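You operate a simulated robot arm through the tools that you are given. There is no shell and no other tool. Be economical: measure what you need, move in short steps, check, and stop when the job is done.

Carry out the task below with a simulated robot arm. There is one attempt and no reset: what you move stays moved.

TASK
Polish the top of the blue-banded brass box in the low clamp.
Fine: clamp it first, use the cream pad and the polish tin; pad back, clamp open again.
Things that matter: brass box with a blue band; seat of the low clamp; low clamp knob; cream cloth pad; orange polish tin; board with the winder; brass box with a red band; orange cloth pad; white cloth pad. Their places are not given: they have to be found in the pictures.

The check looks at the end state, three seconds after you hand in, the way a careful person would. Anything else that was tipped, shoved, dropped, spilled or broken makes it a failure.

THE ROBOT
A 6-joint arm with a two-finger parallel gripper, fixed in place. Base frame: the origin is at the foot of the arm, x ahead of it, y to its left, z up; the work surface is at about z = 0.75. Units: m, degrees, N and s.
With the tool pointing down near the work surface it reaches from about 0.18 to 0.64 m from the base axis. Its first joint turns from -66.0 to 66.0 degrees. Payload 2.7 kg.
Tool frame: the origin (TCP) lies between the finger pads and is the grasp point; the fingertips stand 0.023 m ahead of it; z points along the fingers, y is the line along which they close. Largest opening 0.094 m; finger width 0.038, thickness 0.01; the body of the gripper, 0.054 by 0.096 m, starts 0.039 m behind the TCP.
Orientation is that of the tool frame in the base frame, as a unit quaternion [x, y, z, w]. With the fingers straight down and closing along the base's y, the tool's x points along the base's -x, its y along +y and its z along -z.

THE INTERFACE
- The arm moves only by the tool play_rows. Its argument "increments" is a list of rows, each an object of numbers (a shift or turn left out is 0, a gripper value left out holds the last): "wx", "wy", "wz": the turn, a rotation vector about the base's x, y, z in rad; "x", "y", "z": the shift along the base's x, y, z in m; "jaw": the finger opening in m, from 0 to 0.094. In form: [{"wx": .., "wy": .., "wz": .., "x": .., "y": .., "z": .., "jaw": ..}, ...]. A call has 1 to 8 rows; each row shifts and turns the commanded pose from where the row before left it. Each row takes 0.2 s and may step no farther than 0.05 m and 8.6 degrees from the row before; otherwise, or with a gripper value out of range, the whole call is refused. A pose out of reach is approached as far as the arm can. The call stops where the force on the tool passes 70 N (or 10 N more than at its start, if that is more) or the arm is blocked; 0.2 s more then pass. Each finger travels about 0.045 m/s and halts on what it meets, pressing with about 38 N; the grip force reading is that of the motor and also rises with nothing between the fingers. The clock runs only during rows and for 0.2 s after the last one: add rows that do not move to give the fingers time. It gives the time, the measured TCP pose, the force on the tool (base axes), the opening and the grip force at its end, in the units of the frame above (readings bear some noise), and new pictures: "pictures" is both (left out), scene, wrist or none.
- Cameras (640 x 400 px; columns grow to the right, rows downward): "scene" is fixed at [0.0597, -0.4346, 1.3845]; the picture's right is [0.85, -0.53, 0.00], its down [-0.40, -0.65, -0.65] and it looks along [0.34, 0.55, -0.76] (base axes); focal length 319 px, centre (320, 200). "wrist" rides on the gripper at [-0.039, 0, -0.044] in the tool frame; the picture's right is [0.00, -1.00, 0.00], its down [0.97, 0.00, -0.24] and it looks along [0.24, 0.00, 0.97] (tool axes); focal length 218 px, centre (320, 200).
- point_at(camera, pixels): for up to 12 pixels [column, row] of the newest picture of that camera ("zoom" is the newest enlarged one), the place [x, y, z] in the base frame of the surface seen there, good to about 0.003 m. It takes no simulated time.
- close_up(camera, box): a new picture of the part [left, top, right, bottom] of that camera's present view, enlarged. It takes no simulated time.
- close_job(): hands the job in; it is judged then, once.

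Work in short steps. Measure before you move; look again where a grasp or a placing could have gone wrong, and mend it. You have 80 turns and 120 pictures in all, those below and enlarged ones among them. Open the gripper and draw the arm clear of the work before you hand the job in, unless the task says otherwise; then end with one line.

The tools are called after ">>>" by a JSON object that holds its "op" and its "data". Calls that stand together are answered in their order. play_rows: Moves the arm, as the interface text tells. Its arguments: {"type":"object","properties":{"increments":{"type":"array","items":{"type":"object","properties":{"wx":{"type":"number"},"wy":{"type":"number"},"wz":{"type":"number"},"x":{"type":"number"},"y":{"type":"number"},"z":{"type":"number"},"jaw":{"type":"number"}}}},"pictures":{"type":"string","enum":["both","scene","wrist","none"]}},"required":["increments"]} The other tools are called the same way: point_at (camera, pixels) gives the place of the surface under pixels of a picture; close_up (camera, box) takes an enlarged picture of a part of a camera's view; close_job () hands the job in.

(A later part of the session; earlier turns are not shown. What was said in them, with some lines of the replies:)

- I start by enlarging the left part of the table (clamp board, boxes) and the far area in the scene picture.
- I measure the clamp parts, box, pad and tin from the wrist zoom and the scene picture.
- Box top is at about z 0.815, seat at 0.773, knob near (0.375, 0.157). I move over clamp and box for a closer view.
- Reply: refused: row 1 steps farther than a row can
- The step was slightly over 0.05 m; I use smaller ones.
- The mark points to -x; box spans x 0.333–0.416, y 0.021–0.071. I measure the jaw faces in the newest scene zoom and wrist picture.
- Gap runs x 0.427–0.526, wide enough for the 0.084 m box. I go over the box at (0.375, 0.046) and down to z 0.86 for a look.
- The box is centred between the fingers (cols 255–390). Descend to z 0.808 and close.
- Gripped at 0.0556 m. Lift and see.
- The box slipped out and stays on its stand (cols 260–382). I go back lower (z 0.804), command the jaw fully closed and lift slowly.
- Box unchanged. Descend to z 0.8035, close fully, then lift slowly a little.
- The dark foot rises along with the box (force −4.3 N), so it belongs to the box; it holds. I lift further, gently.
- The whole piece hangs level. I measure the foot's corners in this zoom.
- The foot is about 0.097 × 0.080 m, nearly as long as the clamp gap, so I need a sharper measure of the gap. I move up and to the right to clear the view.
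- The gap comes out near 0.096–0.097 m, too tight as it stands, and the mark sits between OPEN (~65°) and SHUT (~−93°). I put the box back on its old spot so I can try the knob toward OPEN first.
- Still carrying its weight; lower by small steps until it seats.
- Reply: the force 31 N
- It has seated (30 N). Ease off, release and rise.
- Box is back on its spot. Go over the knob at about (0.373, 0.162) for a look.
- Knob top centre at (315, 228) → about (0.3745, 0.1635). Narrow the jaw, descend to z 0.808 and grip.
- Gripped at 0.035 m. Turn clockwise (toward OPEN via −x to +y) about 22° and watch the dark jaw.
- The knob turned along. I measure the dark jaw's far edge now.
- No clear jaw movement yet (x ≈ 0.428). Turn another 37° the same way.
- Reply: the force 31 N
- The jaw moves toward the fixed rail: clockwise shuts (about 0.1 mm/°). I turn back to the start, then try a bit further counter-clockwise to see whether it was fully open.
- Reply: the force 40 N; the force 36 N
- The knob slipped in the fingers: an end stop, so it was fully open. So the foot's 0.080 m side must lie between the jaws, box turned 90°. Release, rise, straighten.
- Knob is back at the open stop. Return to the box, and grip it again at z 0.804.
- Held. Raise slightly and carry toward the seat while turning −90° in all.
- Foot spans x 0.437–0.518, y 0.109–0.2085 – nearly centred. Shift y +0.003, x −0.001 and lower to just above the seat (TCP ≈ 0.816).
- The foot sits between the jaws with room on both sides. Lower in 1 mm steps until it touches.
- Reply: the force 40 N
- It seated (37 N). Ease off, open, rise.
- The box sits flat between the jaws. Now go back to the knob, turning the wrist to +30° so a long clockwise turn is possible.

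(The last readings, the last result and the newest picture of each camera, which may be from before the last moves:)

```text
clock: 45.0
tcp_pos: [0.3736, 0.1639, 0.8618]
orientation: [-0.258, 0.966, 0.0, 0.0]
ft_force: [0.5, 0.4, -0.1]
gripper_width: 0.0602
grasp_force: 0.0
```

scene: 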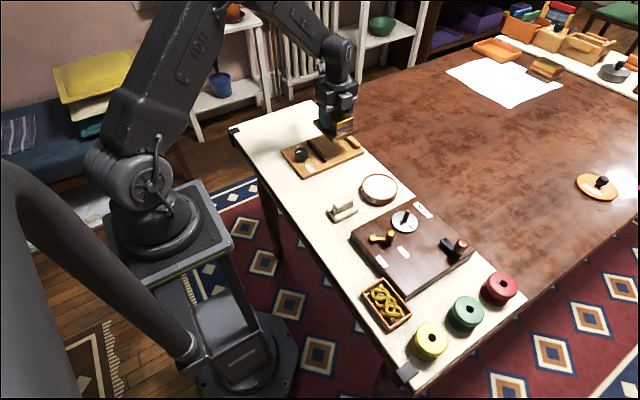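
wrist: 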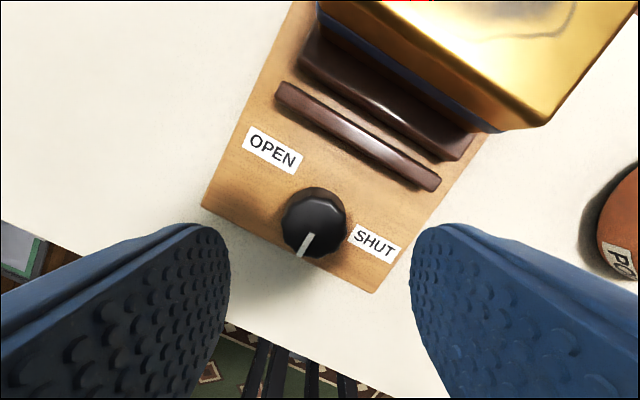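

Knob centred at (315, 225). Descend to 0.808, grip.

>>> {"op": "play_rows", "data": {"increments": [{"z": -0.027}, {"z": -0.0265}, {"jaw": 0.0}, {}, {}, {}, {"wz": -0.13}, {"wz": -0.13}], "pictures": "none"}}

>>> {"op": "play_rows", "data": {"increments": [{"wz": -0.13}, {"wz": -0.13}, {"wz": -0.13}, {"wz": -0.13}, {"wz": -0.13}, {"wz": -0.13}, {"wz": -0.13}, {"wz": -0.13}], "pictures": "wrist"}}

>>> {"op": "close_up", "data": {"camera": "scene", "box": [276, 105, 388, 175]}}

```text
clock: 46.8
tcp_pos: [0.3744, 0.1653, 0.8083]
orientation: [-0.128, 0.992, 0.001, 0.001]
ft_force: [-13.5, 29.5, -5.3]
gripper_width: 0.0355
grasp_force: 44.7
```

```text
clock: 48.6
tcp_pos: [0.3736, 0.1632, 0.8075]
orientation: [0.381, 0.925, -0.001, 0.0]
ft_force: [-16.3, 19.9, 4.4]
gripper_width: 0.0352
grasp_force: 45.1
```

wrist: 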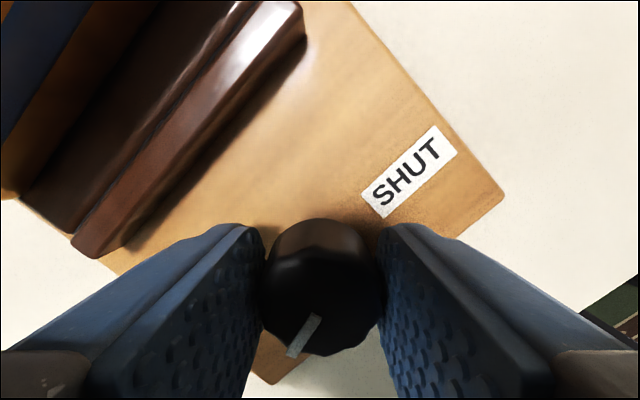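

```text
5.71 times, centred on (332, 140) of scene
```

zoom: 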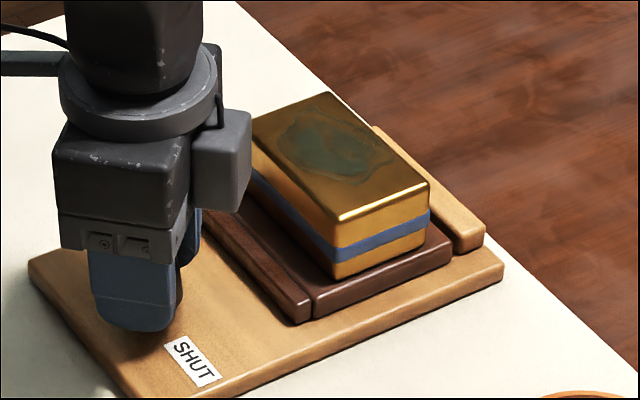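

The jaw nearly touches the foot. Keep turning, 8 more steps.

>>> {"op": "play_rows", "data": {"increments": [{"wz": -0.13}, {"wz": -0.13}, {"wz": -0.13}, {"wz": -0.13}, {"wz": -0.13}, {"wz": -0.13}, {"wz": -0.13}, {"wz": -0.13}], "pictures": "wrist"}}

>>> {"op": "close_up", "data": {"camera": "scene", "box": [276, 105, 388, 175]}}

```text
clock: 50.4
tcp_pos: [0.3718, 0.1638, 0.8072]
orientation: [0.791, 0.611, -0.003, -0.001]
ft_force: [-22.9, -5.0, 6.3]
gripper_width: 0.0353
grasp_force: 45.3
```

wrist: 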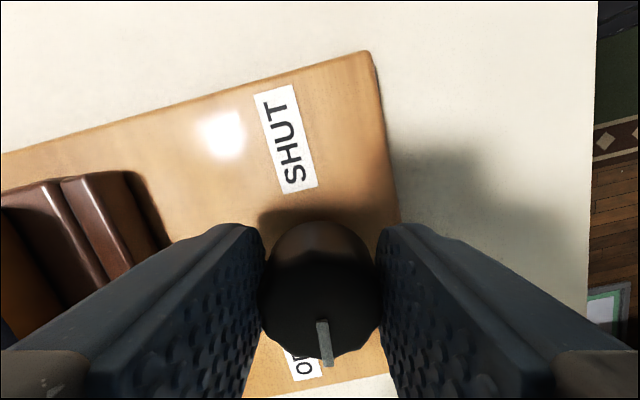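

```text
5.71 times, centred on (332, 140) of scene
```

zoom: 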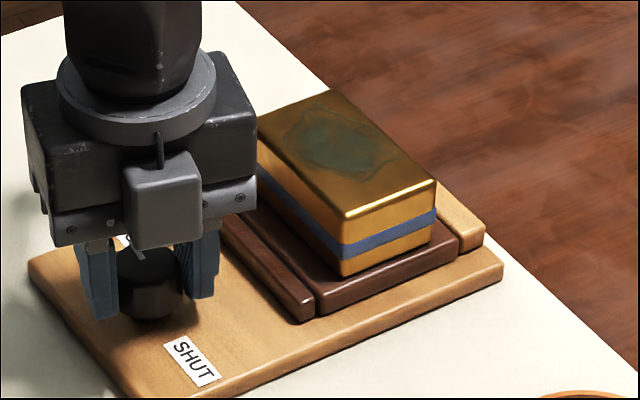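

The box has been pushed against the fixed rail and the mark lags the fingers by some degrees. Turn a bit more to see whether the knob still moves or is at its stop.

>>> {"op": "play_rows", "data": {"increments": [{"wz": -0.13}, {"wz": -0.13}, {"wz": -0.13}, {}], "pictures": "wrist"}}

>>> {"op": "close_up", "data": {"camera": "scene", "box": [276, 105, 388, 175]}}

```text
clock: 51.4
tcp_pos: [0.3701, 0.1614, 0.807]
orientation: [0.894, 0.447, -0.004, 0.001]
ft_force: [-32.0, 10.5, 1.2]
gripper_width: 0.0354
grasp_force: 45.0
```

wrist: 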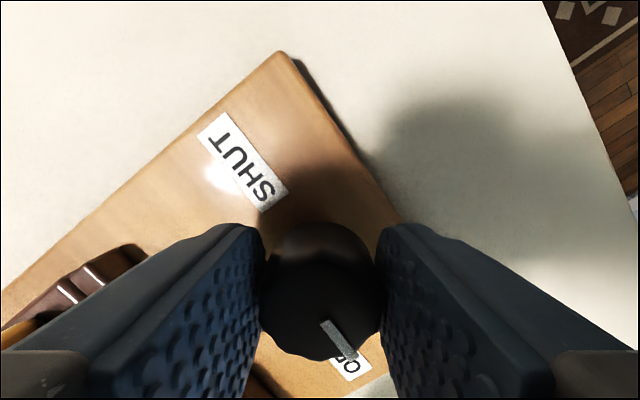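

```text
5.71 times, centred on (332, 140) of scene
```

zoom: 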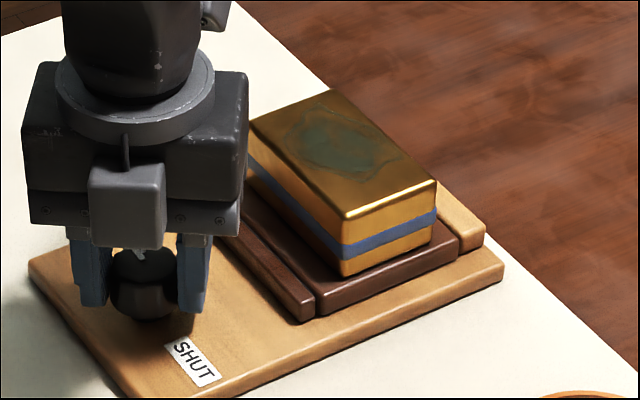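

The knob now slips in the fingers (mark still near OPEN's direction) – it is at its clamped stop, foot held between both jaws. Release and rise, straightening the wrist.

>>> {"op": "play_rows", "data": {"increments": [{"jaw": 0.06}, {}, {}, {"z": 0.03}, {"z": 0.03}, {"wz": 0.14}, {"wz": 0.14}, {"wz": 0.14}], "pictures": "scene"}}

>>> {"op": "close_up", "data": {"camera": "scene", "box": [276, 105, 388, 175]}}

>>> {"op": "play_rows", "data": {"increments": [{"wz": 0.14, "y": -0.02}, {"wz": 0.14, "y": -0.02}, {"wz": 0.14, "y": -0.02}, {"wz": 0.14, "y": -0.02}, {"wz": 0.14, "y": -0.02}, {"wz": 0.14, "y": -0.02}, {"wz": 0.14, "y": -0.02}, {"wz": 0.14, "y": -0.02}], "pictures": "none"}}

>>> {"op": "play_rows", "data": {"increments": [{"wz": 0.14, "y": -0.02}, {"wz": 0.14, "y": -0.02}, {"wz": 0.14, "y": -0.014}, {"wz": 0.14}, {"wz": 0.114}, {}], "pictures": "wrist"}}

```text
clock: 53.2
tcp_pos: [0.3749, 0.1635, 0.8679]
orientation: [0.78, 0.626, 0.0, 0.0]
ft_force: [-0.2, 0.9, 0.3]
gripper_width: 0.0601
grasp_force: 0.0
```

scene: 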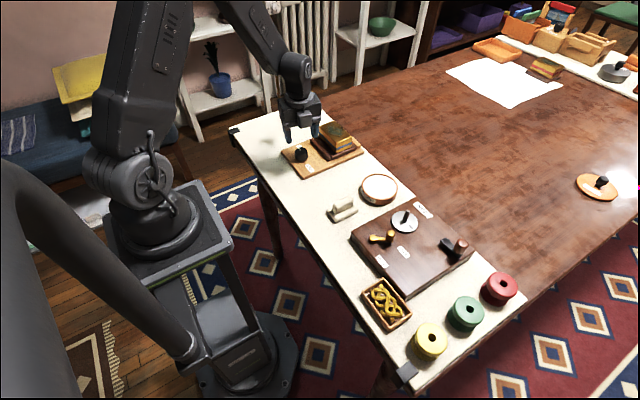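

```text
5.71 times, centred on (332, 140) of scene
```

zoom: 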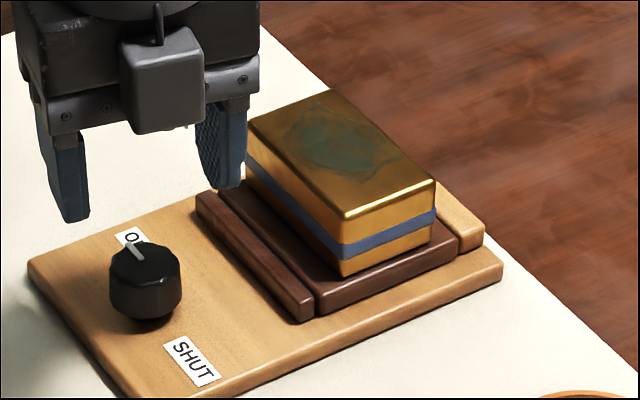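

```text
clock: 55.0
tcp_pos: [0.3735, 0.0034, 0.8672]
orientation: [0.329, 0.944, 0.0, 0.0]
ft_force: [-0.1, -0.5, -0.5]
gripper_width: 0.06
grasp_force: 0.0
```

```text
clock: 56.4
tcp_pos: [0.3746, -0.0505, 0.867]
orientation: [-0.002, 1.0, 0.001, 0.0]
ft_force: [0.1, -0.9, -0.1]
gripper_width: 0.0599
grasp_force: 0.0
```

wrist: 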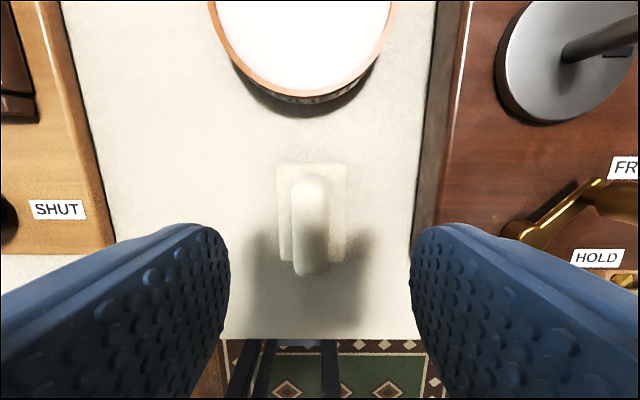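

The box is clamped firmly. Now the pad: measure handle and base from the wrist picture.

>>> {"op": "point_at", "data": {"camera": "wrist", "pixels": [[310, 182], [310, 262], [295, 220], [327, 220], [310, 220], [278, 168], [344, 168], [278, 258], [341, 262], [284, 240]]}}

>>> {"op": "close_up", "data": {"camera": "scene", "box": [310, 165, 406, 225]}}

```text
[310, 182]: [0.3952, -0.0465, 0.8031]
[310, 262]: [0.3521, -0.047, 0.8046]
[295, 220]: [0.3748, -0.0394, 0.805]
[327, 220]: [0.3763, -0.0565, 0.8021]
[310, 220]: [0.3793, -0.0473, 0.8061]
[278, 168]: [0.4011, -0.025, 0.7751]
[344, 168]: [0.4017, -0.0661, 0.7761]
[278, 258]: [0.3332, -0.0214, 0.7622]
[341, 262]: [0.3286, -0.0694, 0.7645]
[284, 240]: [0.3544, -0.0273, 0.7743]
```

```text
6.67 times, centred on (358, 195) of scene
```

zoom: 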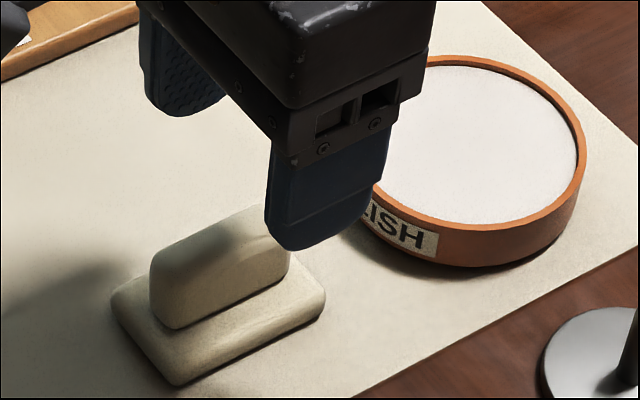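

Handle centre is (0.374, −0.0475), top 0.805, base top 0.776. Descend to TCP z 0.803 and grip.

>>> {"op": "play_rows", "data": {"increments": [{"y": 0.003}, {"z": -0.03}, {"z": -0.0335}, {"jaw": 0.0}, {}, {}, {}, {}], "pictures": "none"}}

>>> {"op": "play_rows", "data": {"increments": [{"jaw": 0.0}, {"z": 0.003}, {"z": 0.006}, {"z": 0.01}, {"z": 0.015}, {"z": 0.015}, {}]}}

```text
clock: 58.2
tcp_pos: [0.3749, -0.0481, 0.803]
orientation: [-0.001, 1.0, 0.001, 0.0]
ft_force: [0.0, -0.8, 0.2]
gripper_width: 0.0189
grasp_force: 38.0
```

```text
clock: 59.8
tcp_pos: [0.3742, -0.0479, 0.8527]
orientation: [-0.001, 1.0, 0.0, 0.0]
ft_force: [0.2, 1.2, -0.7]
gripper_width: 0.0189
grasp_force: 38.0
```

scene: 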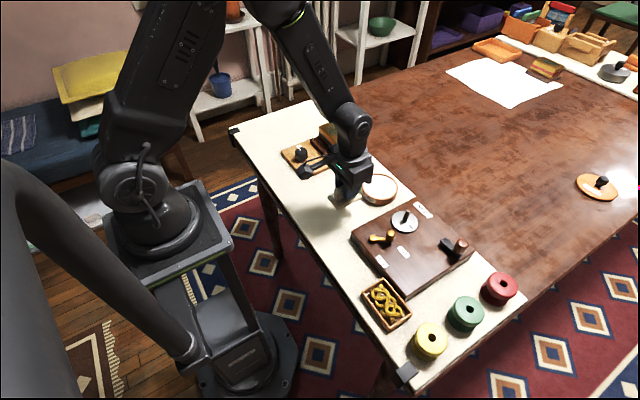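
wrist: 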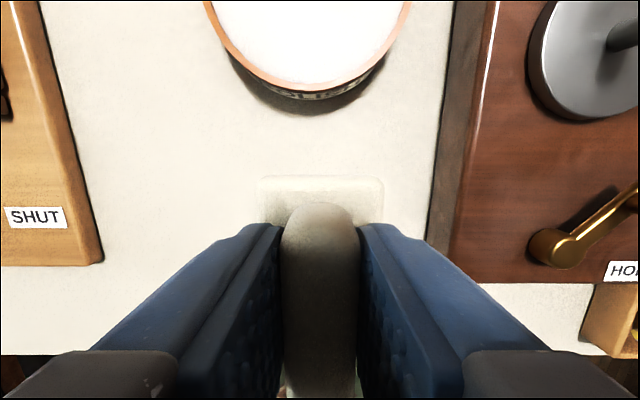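

Pad held. Measure the tin's rim and polish surface before dipping.

>>> {"op": "close_up", "data": {"camera": "scene", "box": [330, 155, 426, 215]}}

>>> {"op": "point_at", "data": {"camera": "wrist", "pixels": [[215, 30], [400, 30], [308, 84], [308, 60], [308, 92]]}}

```text
6.67 times, centred on (378, 185) of scene
```

zoom: 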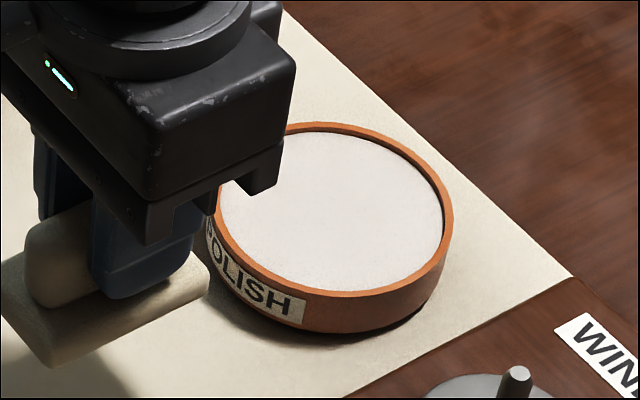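

```text
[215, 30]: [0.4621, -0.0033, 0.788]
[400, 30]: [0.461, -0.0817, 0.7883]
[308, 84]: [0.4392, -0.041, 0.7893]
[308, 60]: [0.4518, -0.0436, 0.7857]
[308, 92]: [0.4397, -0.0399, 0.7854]
```

>>> {"op": "point_at", "data": {"camera": "zoom", "pixels": [[330, 218], [340, 124], [452, 215], [340, 297], [410, 160], [443, 222], [290, 290], [340, 289], [220, 195]]}}

```text
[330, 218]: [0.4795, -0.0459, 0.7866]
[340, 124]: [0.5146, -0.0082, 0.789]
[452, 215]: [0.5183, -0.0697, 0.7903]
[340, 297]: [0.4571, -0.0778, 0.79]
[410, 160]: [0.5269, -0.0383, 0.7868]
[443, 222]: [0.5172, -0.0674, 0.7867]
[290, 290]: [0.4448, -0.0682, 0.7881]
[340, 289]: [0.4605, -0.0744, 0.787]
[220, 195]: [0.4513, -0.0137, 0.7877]
```

Tin centre (0.484, −0.042), inner radius ~0.041, surface z 0.787. Carry the pad over it, then lower to z ~0.83.

>>> {"op": "play_rows", "data": {"increments": [{"z": 0.01, "x": 0.02}, {"x": 0.03}, {"x": 0.03}, {"x": 0.03, "y": 0.004}, {}, {"z": -0.02}, {"z": -0.01}, {}], "pictures": "none"}}

>>> {"op": "close_up", "data": {"camera": "scene", "box": [330, 150, 426, 210]}}

```text
clock: 61.6
tcp_pos: [0.4836, -0.0433, 0.8338]
orientation: [-0.001, 1.0, 0.001, 0.001]
ft_force: [-0.3, 0.4, 0.0]
gripper_width: 0.0188
grasp_force: 37.7
```

```text
6.67 times, centred on (378, 180) of scene
```

zoom: 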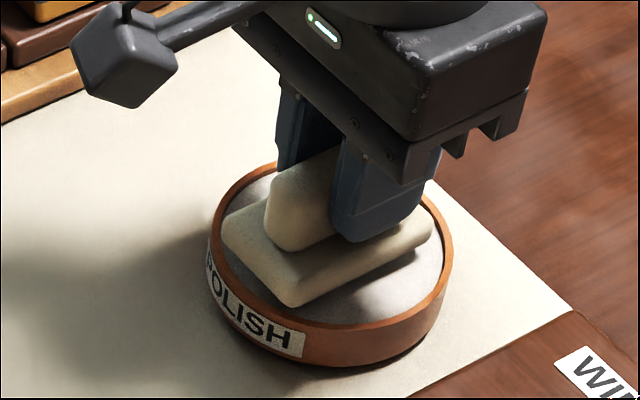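

Pad sits inside the rim. Lower in small steps to touch the polish.

>>> {"op": "play_rows", "data": {"increments": [{"z": -0.002}, {"z": -0.001}, {"z": -0.001}, {"z": -0.001}, {"z": -0.001}, {}], "pictures": "none"}}

```text
clock: 63.0
tcp_pos: [0.4846, -0.0434, 0.8282]
orientation: [0.0, 1.0, 0.0, 0.0]
ft_force: [-6.3, 1.4, 23.1]
gripper_width: 0.0193
grasp_force: 38.3
```

Contact at 23 N. Ease half a millimetre, dab a little, then lift to see the pad.

>>> {"op": "play_rows", "data": {"increments": [{"z": 0.0005}, {"x": 0.002}, {"x": -0.004}, {"x": 0.002}, {"z": 0.005}, {"z": 0.02}, {"z": 0.02}, {}], "pictures": "wrist"}}

>>> {"op": "close_up", "data": {"camera": "scene", "box": [330, 140, 426, 200]}}

```text
clock: 64.8
tcp_pos: [0.4839, -0.0447, 0.8733]
orientation: [-0.001, 1.0, 0.0, 0.0]
ft_force: [0.5, -0.3, 0.2]
gripper_width: 0.0191
grasp_force: 38.1
```

wrist: 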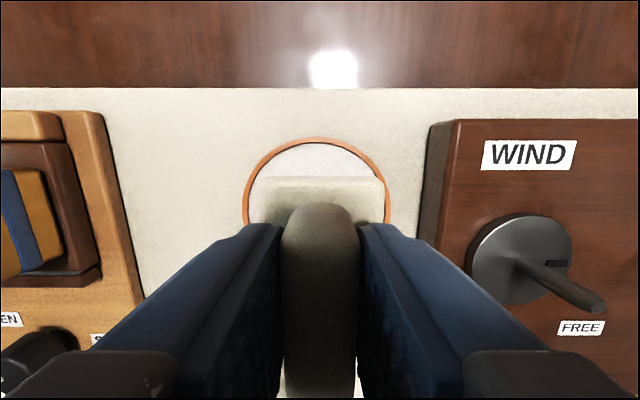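

```text
6.67 times, centred on (378, 170) of scene
```

zoom: 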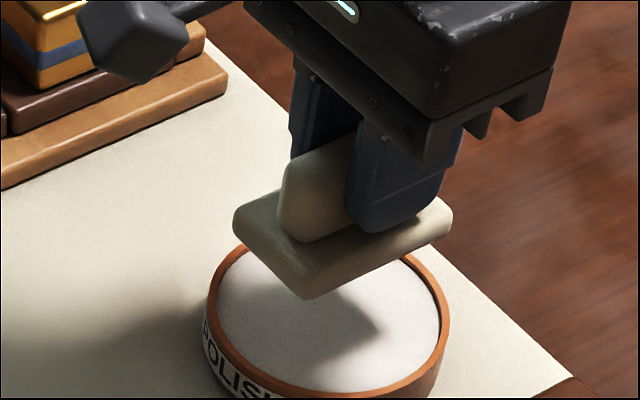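

Dipped. Measure the box top before going over (arm is out of the way).

>>> {"op": "close_up", "data": {"camera": "scene", "box": [290, 105, 386, 165]}}

```text
6.67 times, centred on (338, 135) of scene
```

zoom: 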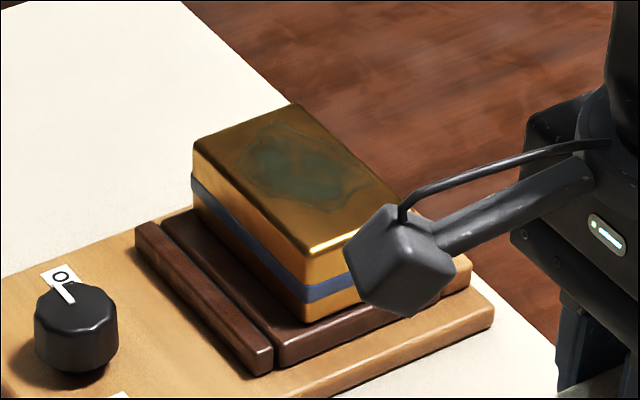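

A stub with a cube sticks out of the wrist; I measure it along with the box top.

>>> {"op": "point_at", "data": {"camera": "zoom", "pixels": [[200, 140], [292, 108], [308, 250], [350, 160], [250, 165], [290, 170], [240, 190], [405, 310], [395, 250], [350, 290], [372, 180], [300, 200]]}}

```text
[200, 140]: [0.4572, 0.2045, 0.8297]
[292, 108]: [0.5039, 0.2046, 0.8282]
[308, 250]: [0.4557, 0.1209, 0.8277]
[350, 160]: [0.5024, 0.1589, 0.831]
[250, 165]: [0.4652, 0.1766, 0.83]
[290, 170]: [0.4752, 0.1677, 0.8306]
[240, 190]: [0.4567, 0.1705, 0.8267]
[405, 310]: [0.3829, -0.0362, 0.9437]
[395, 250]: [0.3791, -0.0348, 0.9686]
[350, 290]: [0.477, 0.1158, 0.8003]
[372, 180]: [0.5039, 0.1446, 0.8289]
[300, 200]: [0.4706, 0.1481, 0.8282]
```

Box top: x 0.456–0.505, y 0.121–0.205, z 0.829; the pad spans the full x width in this orientation, so strokes along y will do. Rise and go over it.

>>> {"op": "play_rows", "data": {"increments": [{"z": 0.03}, {"y": 0.04, "x": -0.003}, {"y": 0.04}, {"y": 0.045}, {"y": 0.045}, {"y": 0.034}, {"z": -0.015}, {}], "pictures": "none"}}

>>> {"op": "close_up", "data": {"camera": "scene", "box": [290, 95, 386, 155]}}

```text
clock: 66.6
tcp_pos: [0.4815, 0.1615, 0.8868]
orientation: [-0.001, 1.0, 0.001, -0.001]
ft_force: [-0.5, 0.5, -0.5]
gripper_width: 0.0192
grasp_force: 37.9
```

```text
6.67 times, centred on (338, 125) of scene
```

zoom: 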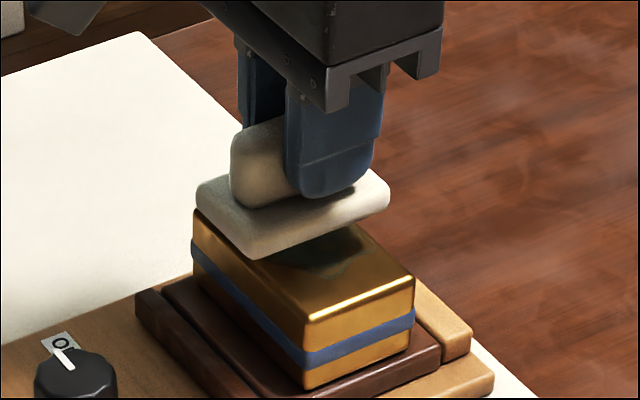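

The pad hovers over the box top. Lower until light contact (expected TCP ≈ 0.870).

>>> {"op": "play_rows", "data": {"increments": [{"z": -0.01}, {"z": -0.003}, {"z": -0.002}, {"z": -0.001}, {"z": -0.001}, {}], "pictures": "none"}}

```text
clock: 68.0
tcp_pos: [0.4815, 0.1604, 0.8715]
orientation: [-0.001, 1.0, 0.0, 0.0]
ft_force: [-0.6, 0.7, -0.3]
gripper_width: 0.019
grasp_force: 38.3
```

>>> {"op": "play_rows", "data": {"increments": [{"z": -0.001}, {"z": -0.001}, {"z": -0.0005}, {}], "pictures": "none"}}

```text
clock: 69.0
tcp_pos: [0.4813, 0.1606, 0.8688]
orientation: [-0.001, 1.0, 0.0, 0.001]
ft_force: [-4.4, -0.5, 11.7]
gripper_width: 0.0191
grasp_force: 37.9
```

Contact at 12 N. Rub along y over ±0.022 m.

>>> {"op": "play_rows", "data": {"increments": [{"y": 0.011}, {"y": 0.011}, {"y": -0.011}, {"y": -0.011}, {"y": -0.011}, {"y": -0.011}, {"y": 0.011}, {"y": 0.011}], "pictures": "none"}}

>>> {"op": "play_rows", "data": {"increments": [{"y": 0.011}, {"y": 0.011}, {"y": -0.011}, {"y": -0.011}, {"y": -0.011}, {"y": -0.011}, {"y": 0.011}, {"y": 0.011}], "pictures": "none"}}

>>> {"op": "play_rows", "data": {"increments": [{"z": 0.01}, {"z": 0.03}, {"x": -0.03}, {"x": -0.03, "y": -0.02}, {"y": -0.04}, {"y": -0.04}, {}]}}

>>> {"op": "close_up", "data": {"camera": "scene", "box": [290, 95, 386, 155]}}

```text
clock: 70.8
tcp_pos: [0.4818, 0.1602, 0.8693]
orientation: [0.0, 1.0, 0.0, 0.002]
ft_force: [1.1, -8.9, 20.6]
gripper_width: 0.0193
grasp_force: 38.0
```

```text
clock: 72.6
tcp_pos: [0.4815, 0.1601, 0.8678]
orientation: [0.0, 1.0, -0.001, 0.0]
ft_force: [2.0, -9.3, 18.8]
gripper_width: 0.0193
grasp_force: 38.2
```

```text
clock: 74.2
tcp_pos: [0.4202, 0.0602, 0.9084]
orientation: [-0.001, 1.0, 0.0, 0.0]
ft_force: [-0.5, 0.6, -0.1]
gripper_width: 0.0191
grasp_force: 38.1
```

scene: 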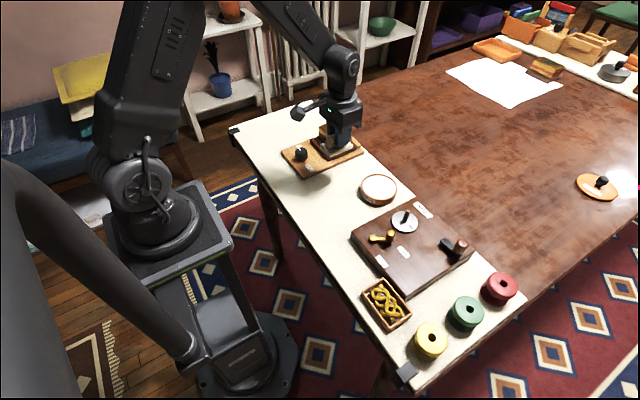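
wrist: 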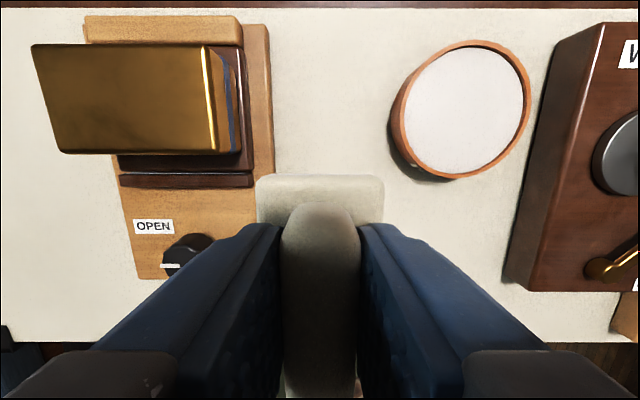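

```text
6.67 times, centred on (338, 125) of scene
```

zoom: 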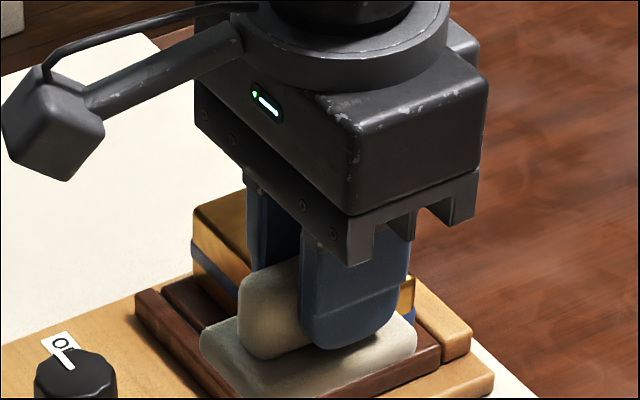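

The stain seems gone. Enlarge the box top in the wrist view to be sure.

>>> {"op": "close_up", "data": {"camera": "wrist", "box": [10, 10, 266, 170]}}

```text
2.50 times, centred on (138, 90) of wrist
```

zoom: 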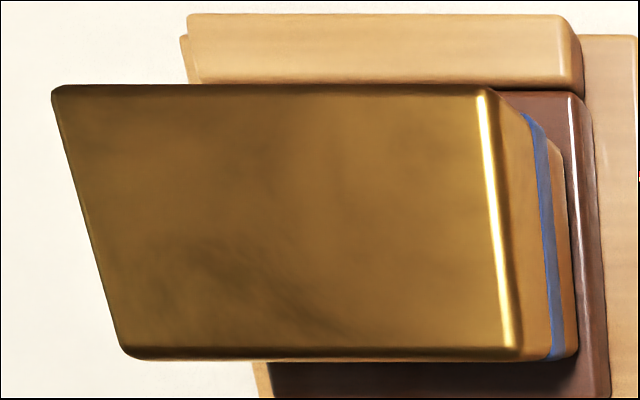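

Clean, apart from a faint shade that may be a reflection. I move toward the pad's place and look again from the scene camera.

>>> {"op": "play_rows", "data": {"increments": [{"y": -0.036, "x": -0.015}, {"y": -0.036, "x": -0.015}, {"y": -0.036, "x": -0.0155}, {"z": -0.03}, {"z": -0.03}, {}], "pictures": "wrist"}}

>>> {"op": "close_up", "data": {"camera": "scene", "box": [290, 105, 386, 165]}}

```text
clock: 75.6
tcp_pos: [0.3758, -0.0484, 0.8485]
orientation: [-0.001, 1.0, 0.0, 0.0]
ft_force: [-0.1, -0.4, 0.0]
gripper_width: 0.0189
grasp_force: 38.2
```

wrist: 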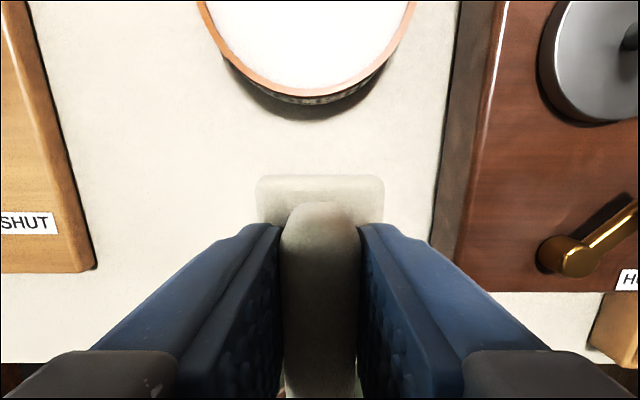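

```text
6.67 times, centred on (338, 135) of scene
```

zoom: 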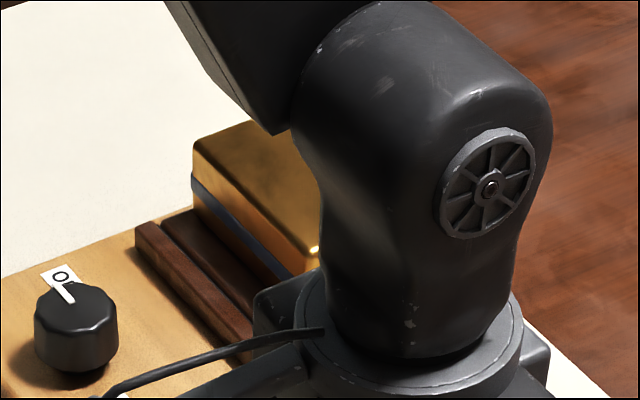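

The visible part of the top is bright. Set the pad down on its old place.

>>> {"op": "play_rows", "data": {"increments": [{"z": -0.025, "x": -0.001}, {"z": -0.015}, {"z": -0.003}, {"z": -0.001}, {"z": -0.001}, {"z": -0.001}, {}], "pictures": "none"}}

```text
clock: 77.2
tcp_pos: [0.3748, -0.0471, 0.8027]
orientation: [-0.001, 1.0, 0.0, 0.001]
ft_force: [-2.3, -0.1, 13.2]
gripper_width: 0.0189
grasp_force: 38.0
```

Touching (13 N). Ease off, open and rise.

>>> {"op": "play_rows", "data": {"increments": [{"z": 0.0005}, {"jaw": 0.06}, {}, {}, {"z": 0.03}, {"z": 0.04}, {"z": 0.02}, {}]}}

>>> {"op": "close_up", "data": {"camera": "scene", "box": [284, 105, 396, 175]}}

```text
clock: 79.0
tcp_pos: [0.3744, -0.0469, 0.8929]
orientation: [0.0, 1.0, -0.001, -0.001]
ft_force: [0.2, -0.1, -0.6]
gripper_width: 0.06
grasp_force: 0.0
```

scene: 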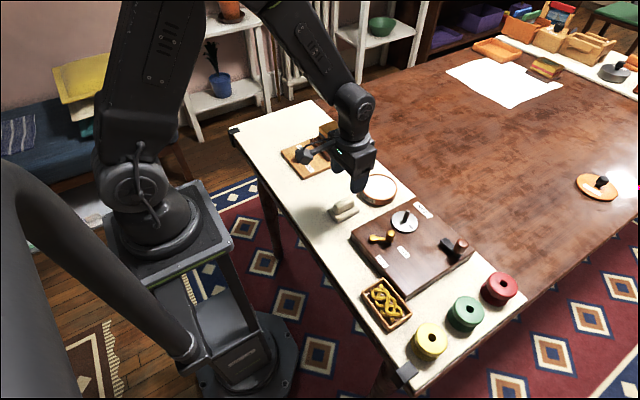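
wrist: 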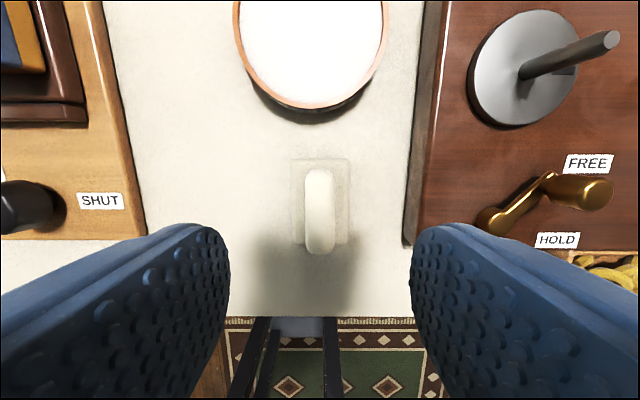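

```text
5.71 times, centred on (340, 140) of scene
```

zoom: 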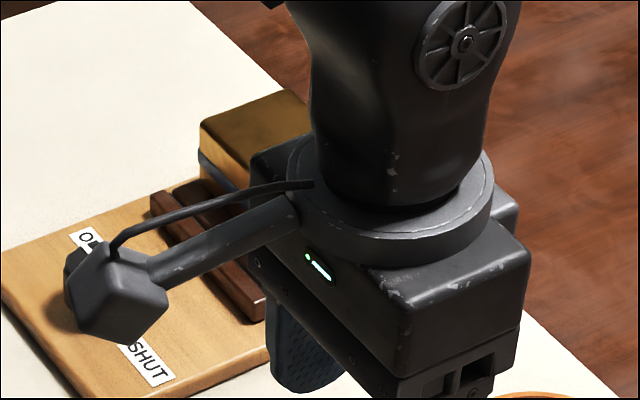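

Pad stands on its spot. Go to the knob turning the wrist to −90°, so I can turn counter-clockwise.

>>> {"op": "play_rows", "data": {"increments": [{"y": 0.03, "wz": -0.1309}, {"y": 0.03, "wz": -0.1309}, {"y": 0.03, "wz": -0.1309}, {"y": 0.03, "wz": -0.1309}, {"y": 0.03, "wz": -0.1309}, {"y": 0.03, "wz": -0.1309}, {"y": 0.0305, "wz": -0.1309}, {"wz": -0.1309}], "pictures": "none"}}

>>> {"op": "play_rows", "data": {"increments": [{"wz": -0.1309}, {"wz": -0.1309}, {"wz": -0.1309}, {"wz": -0.1309}, {"z": -0.02}, {}], "pictures": "wrist"}}

>>> {"op": "close_up", "data": {"camera": "scene", "box": [276, 105, 388, 175]}}

```text
clock: 80.8
tcp_pos: [0.3739, 0.1644, 0.8923]
orientation: [0.501, 0.865, 0.0, 0.0]
ft_force: [-0.8, 0.6, 0.8]
gripper_width: 0.0604
grasp_force: 0.0
```

```text
clock: 82.2
tcp_pos: [0.3746, 0.1634, 0.8727]
orientation: [0.707, 0.707, 0.0, 0.001]
ft_force: [1.0, -0.4, -0.5]
gripper_width: 0.0602
grasp_force: 0.1
```

wrist: 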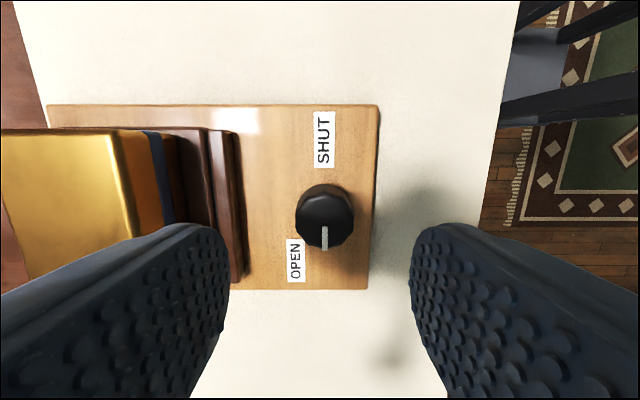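

```text
5.71 times, centred on (332, 140) of scene
```

zoom: 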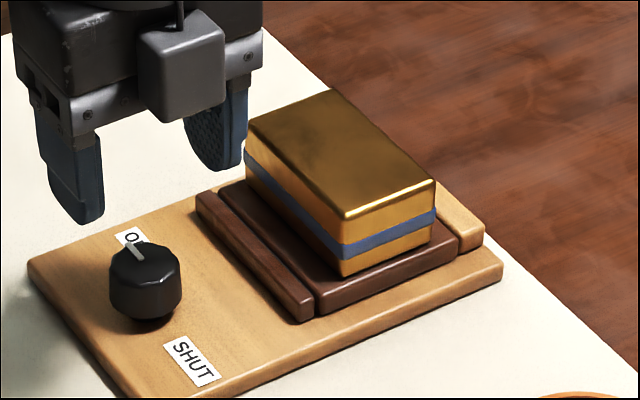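

The top is bright with a very faint smudge around (345, 135) of the zoom; I enlarge more to judge whether another rub is needed.

>>> {"op": "close_up", "data": {"camera": "scene", "box": [316, 116, 356, 141]}}

```text
16.00 times, centred on (336, 128) of scene
```

zoom: 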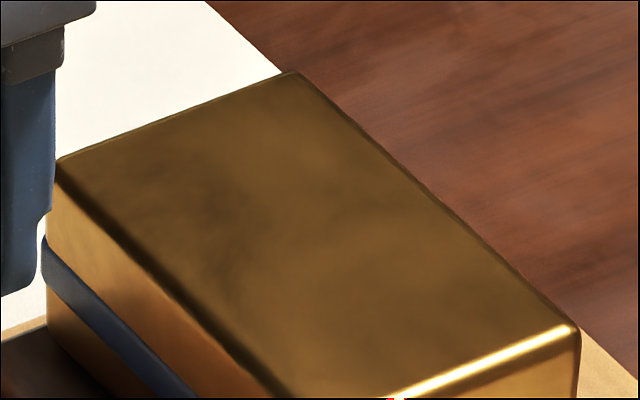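

No outline of the tarnish remains; just brass texture. Now grip the knob and turn counter-clockwise.

>>> {"op": "play_rows", "data": {"increments": [{"z": -0.03}, {"z": -0.0345}, {"jaw": 0.0}, {}, {}, {}, {"wz": 0.13}, {"wz": 0.13}], "pictures": "none"}}

>>> {"op": "play_rows", "data": {"increments": [{"wz": 0.13}, {"wz": 0.13}, {"wz": 0.13}, {"wz": 0.13}, {"wz": 0.13}, {"wz": 0.13}, {"wz": 0.13}, {"wz": 0.13}], "pictures": "none"}}

>>> {"op": "play_rows", "data": {"increments": [{"wz": 0.13}, {"wz": 0.13}, {"wz": 0.13}, {"wz": 0.13}, {"wz": 0.13}, {}], "pictures": "wrist"}}

>>> {"op": "close_up", "data": {"camera": "scene", "box": [276, 105, 388, 175]}}

```text
clock: 84.0
tcp_pos: [0.3717, 0.1638, 0.8061]
orientation: [0.608, 0.794, -0.003, -0.001]
ft_force: [-21.9, 9.2, -8.9]
gripper_width: 0.0357
grasp_force: 45.2
```

```text
clock: 85.8
tcp_pos: [0.3752, 0.1649, 0.8077]
orientation: [0.133, 0.991, 0.001, 0.001]
ft_force: [-12.1, 24.3, -25.2]
gripper_width: 0.0354
grasp_force: 44.7
```

```text
clock: 87.2
tcp_pos: [0.3768, 0.1667, 0.8103]
orientation: [-0.192, 0.981, 0.003, 0.006]
ft_force: [-1.5, 40.6, 10.1]
gripper_width: 0.0351
grasp_force: 45.1
```

wrist: 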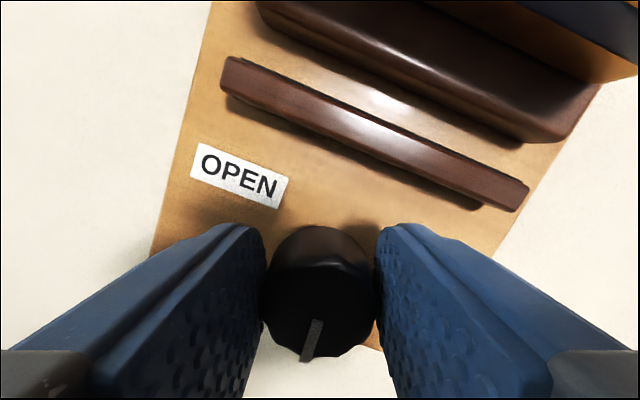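

```text
5.71 times, centred on (332, 140) of scene
```

zoom: 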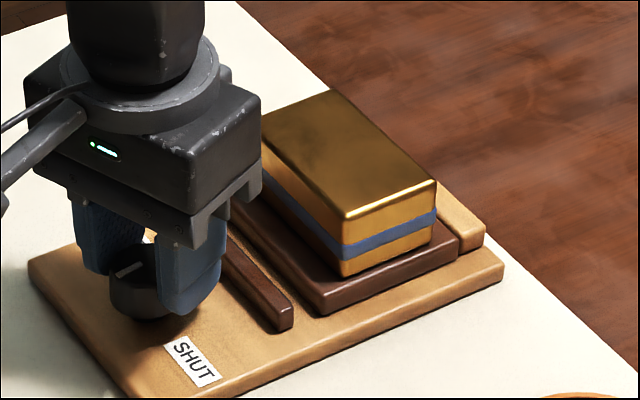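

The jaw is back at the open stop. Release, rise and straighten.

>>> {"op": "play_rows", "data": {"increments": [{"jaw": 0.06}, {}, {}, {"z": 0.03}, {"z": 0.04}, {"wz": -0.13, "z": 0.03}, {"wz": -0.13, "z": 0.03}, {"wz": -0.13, "z": 0.03, "jaw": 0.09}], "pictures": "none"}}

>>> {"op": "play_rows", "data": {"increments": [{"y": -0.03, "z": 0.03}, {"y": -0.04}, {"y": -0.04}, {"y": -0.04}, {"y": -0.04}, {}]}}

>>> {"op": "close_up", "data": {"camera": "scene", "box": [270, 100, 430, 200]}}

>>> {"op": "close_up", "data": {"camera": "wrist", "box": [80, 30, 400, 230]}}

```text
clock: 89.0
tcp_pos: [0.3736, 0.163, 0.9683]
orientation: [0.006, 1.0, 0.0, 0.0]
ft_force: [-0.3, -0.7, 0.3]
gripper_width: 0.0899
grasp_force: 0.1
```

```text
clock: 90.4
tcp_pos: [0.3769, -0.028, 0.9973]
orientation: [0.004, 1.0, 0.0, -0.001]
ft_force: [0.2, 0.8, 0.4]
gripper_width: 0.0898
grasp_force: 0.1
```

scene: 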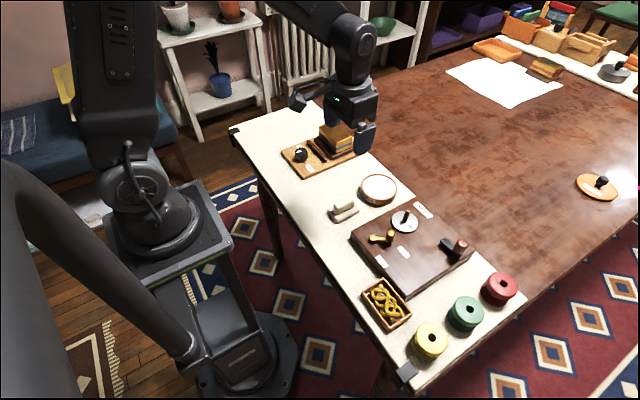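
wrist: 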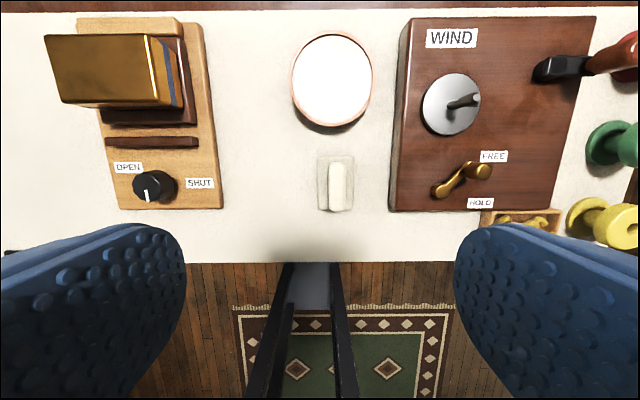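

```text
4.00 times, centred on (350, 150) of scene
```

zoom: 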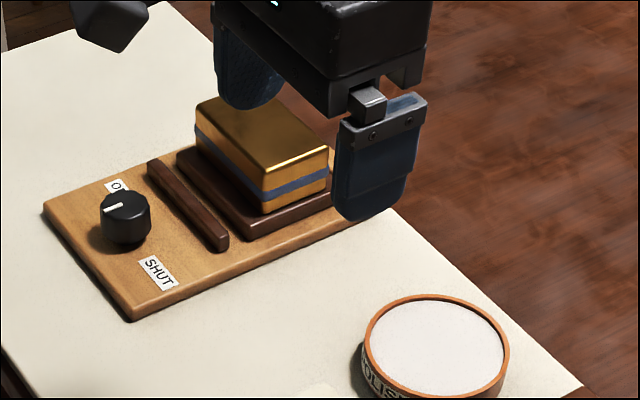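

```text
2.00 times, centred on (240, 130) of wrist
```

zoom: 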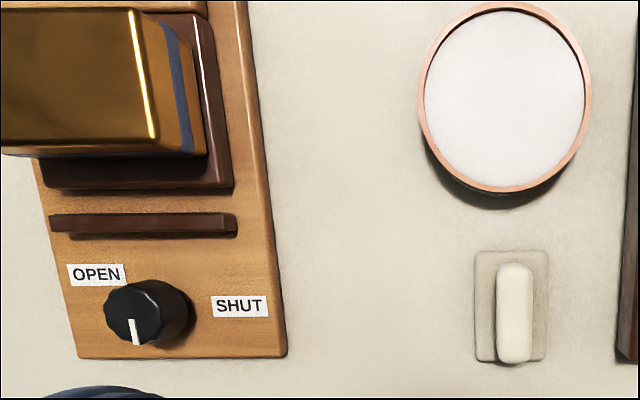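

Pad is back, clamp open, box seated. One last check of the polished top from above.

>>> {"op": "close_up", "data": {"camera": "wrist", "box": [30, 15, 190, 115]}}

```text
4.00 times, centred on (110, 65) of wrist
```

zoom: 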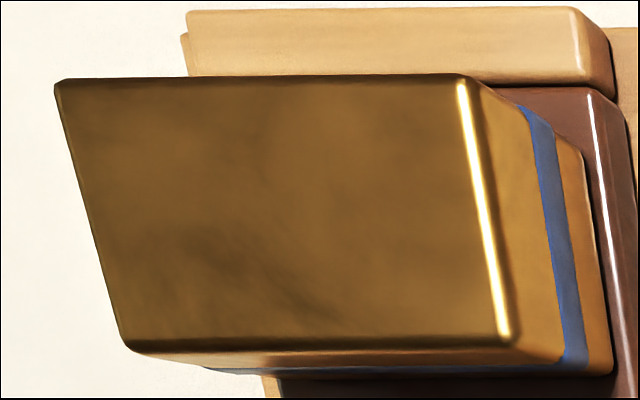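

The tarnish outline is gone and only the brass grain shows, with everything else in place, so I hand in.

>>> {"op": "close_job", "data": {}}

```text
The job is handed in.
```

I polished the top of the blue-banded box while it was held in the low clamp. The pad is back on its spot, the clamp is open again, and the arm is drawn clear; a faint mottling is still visible on the top, which I took for brass grain.
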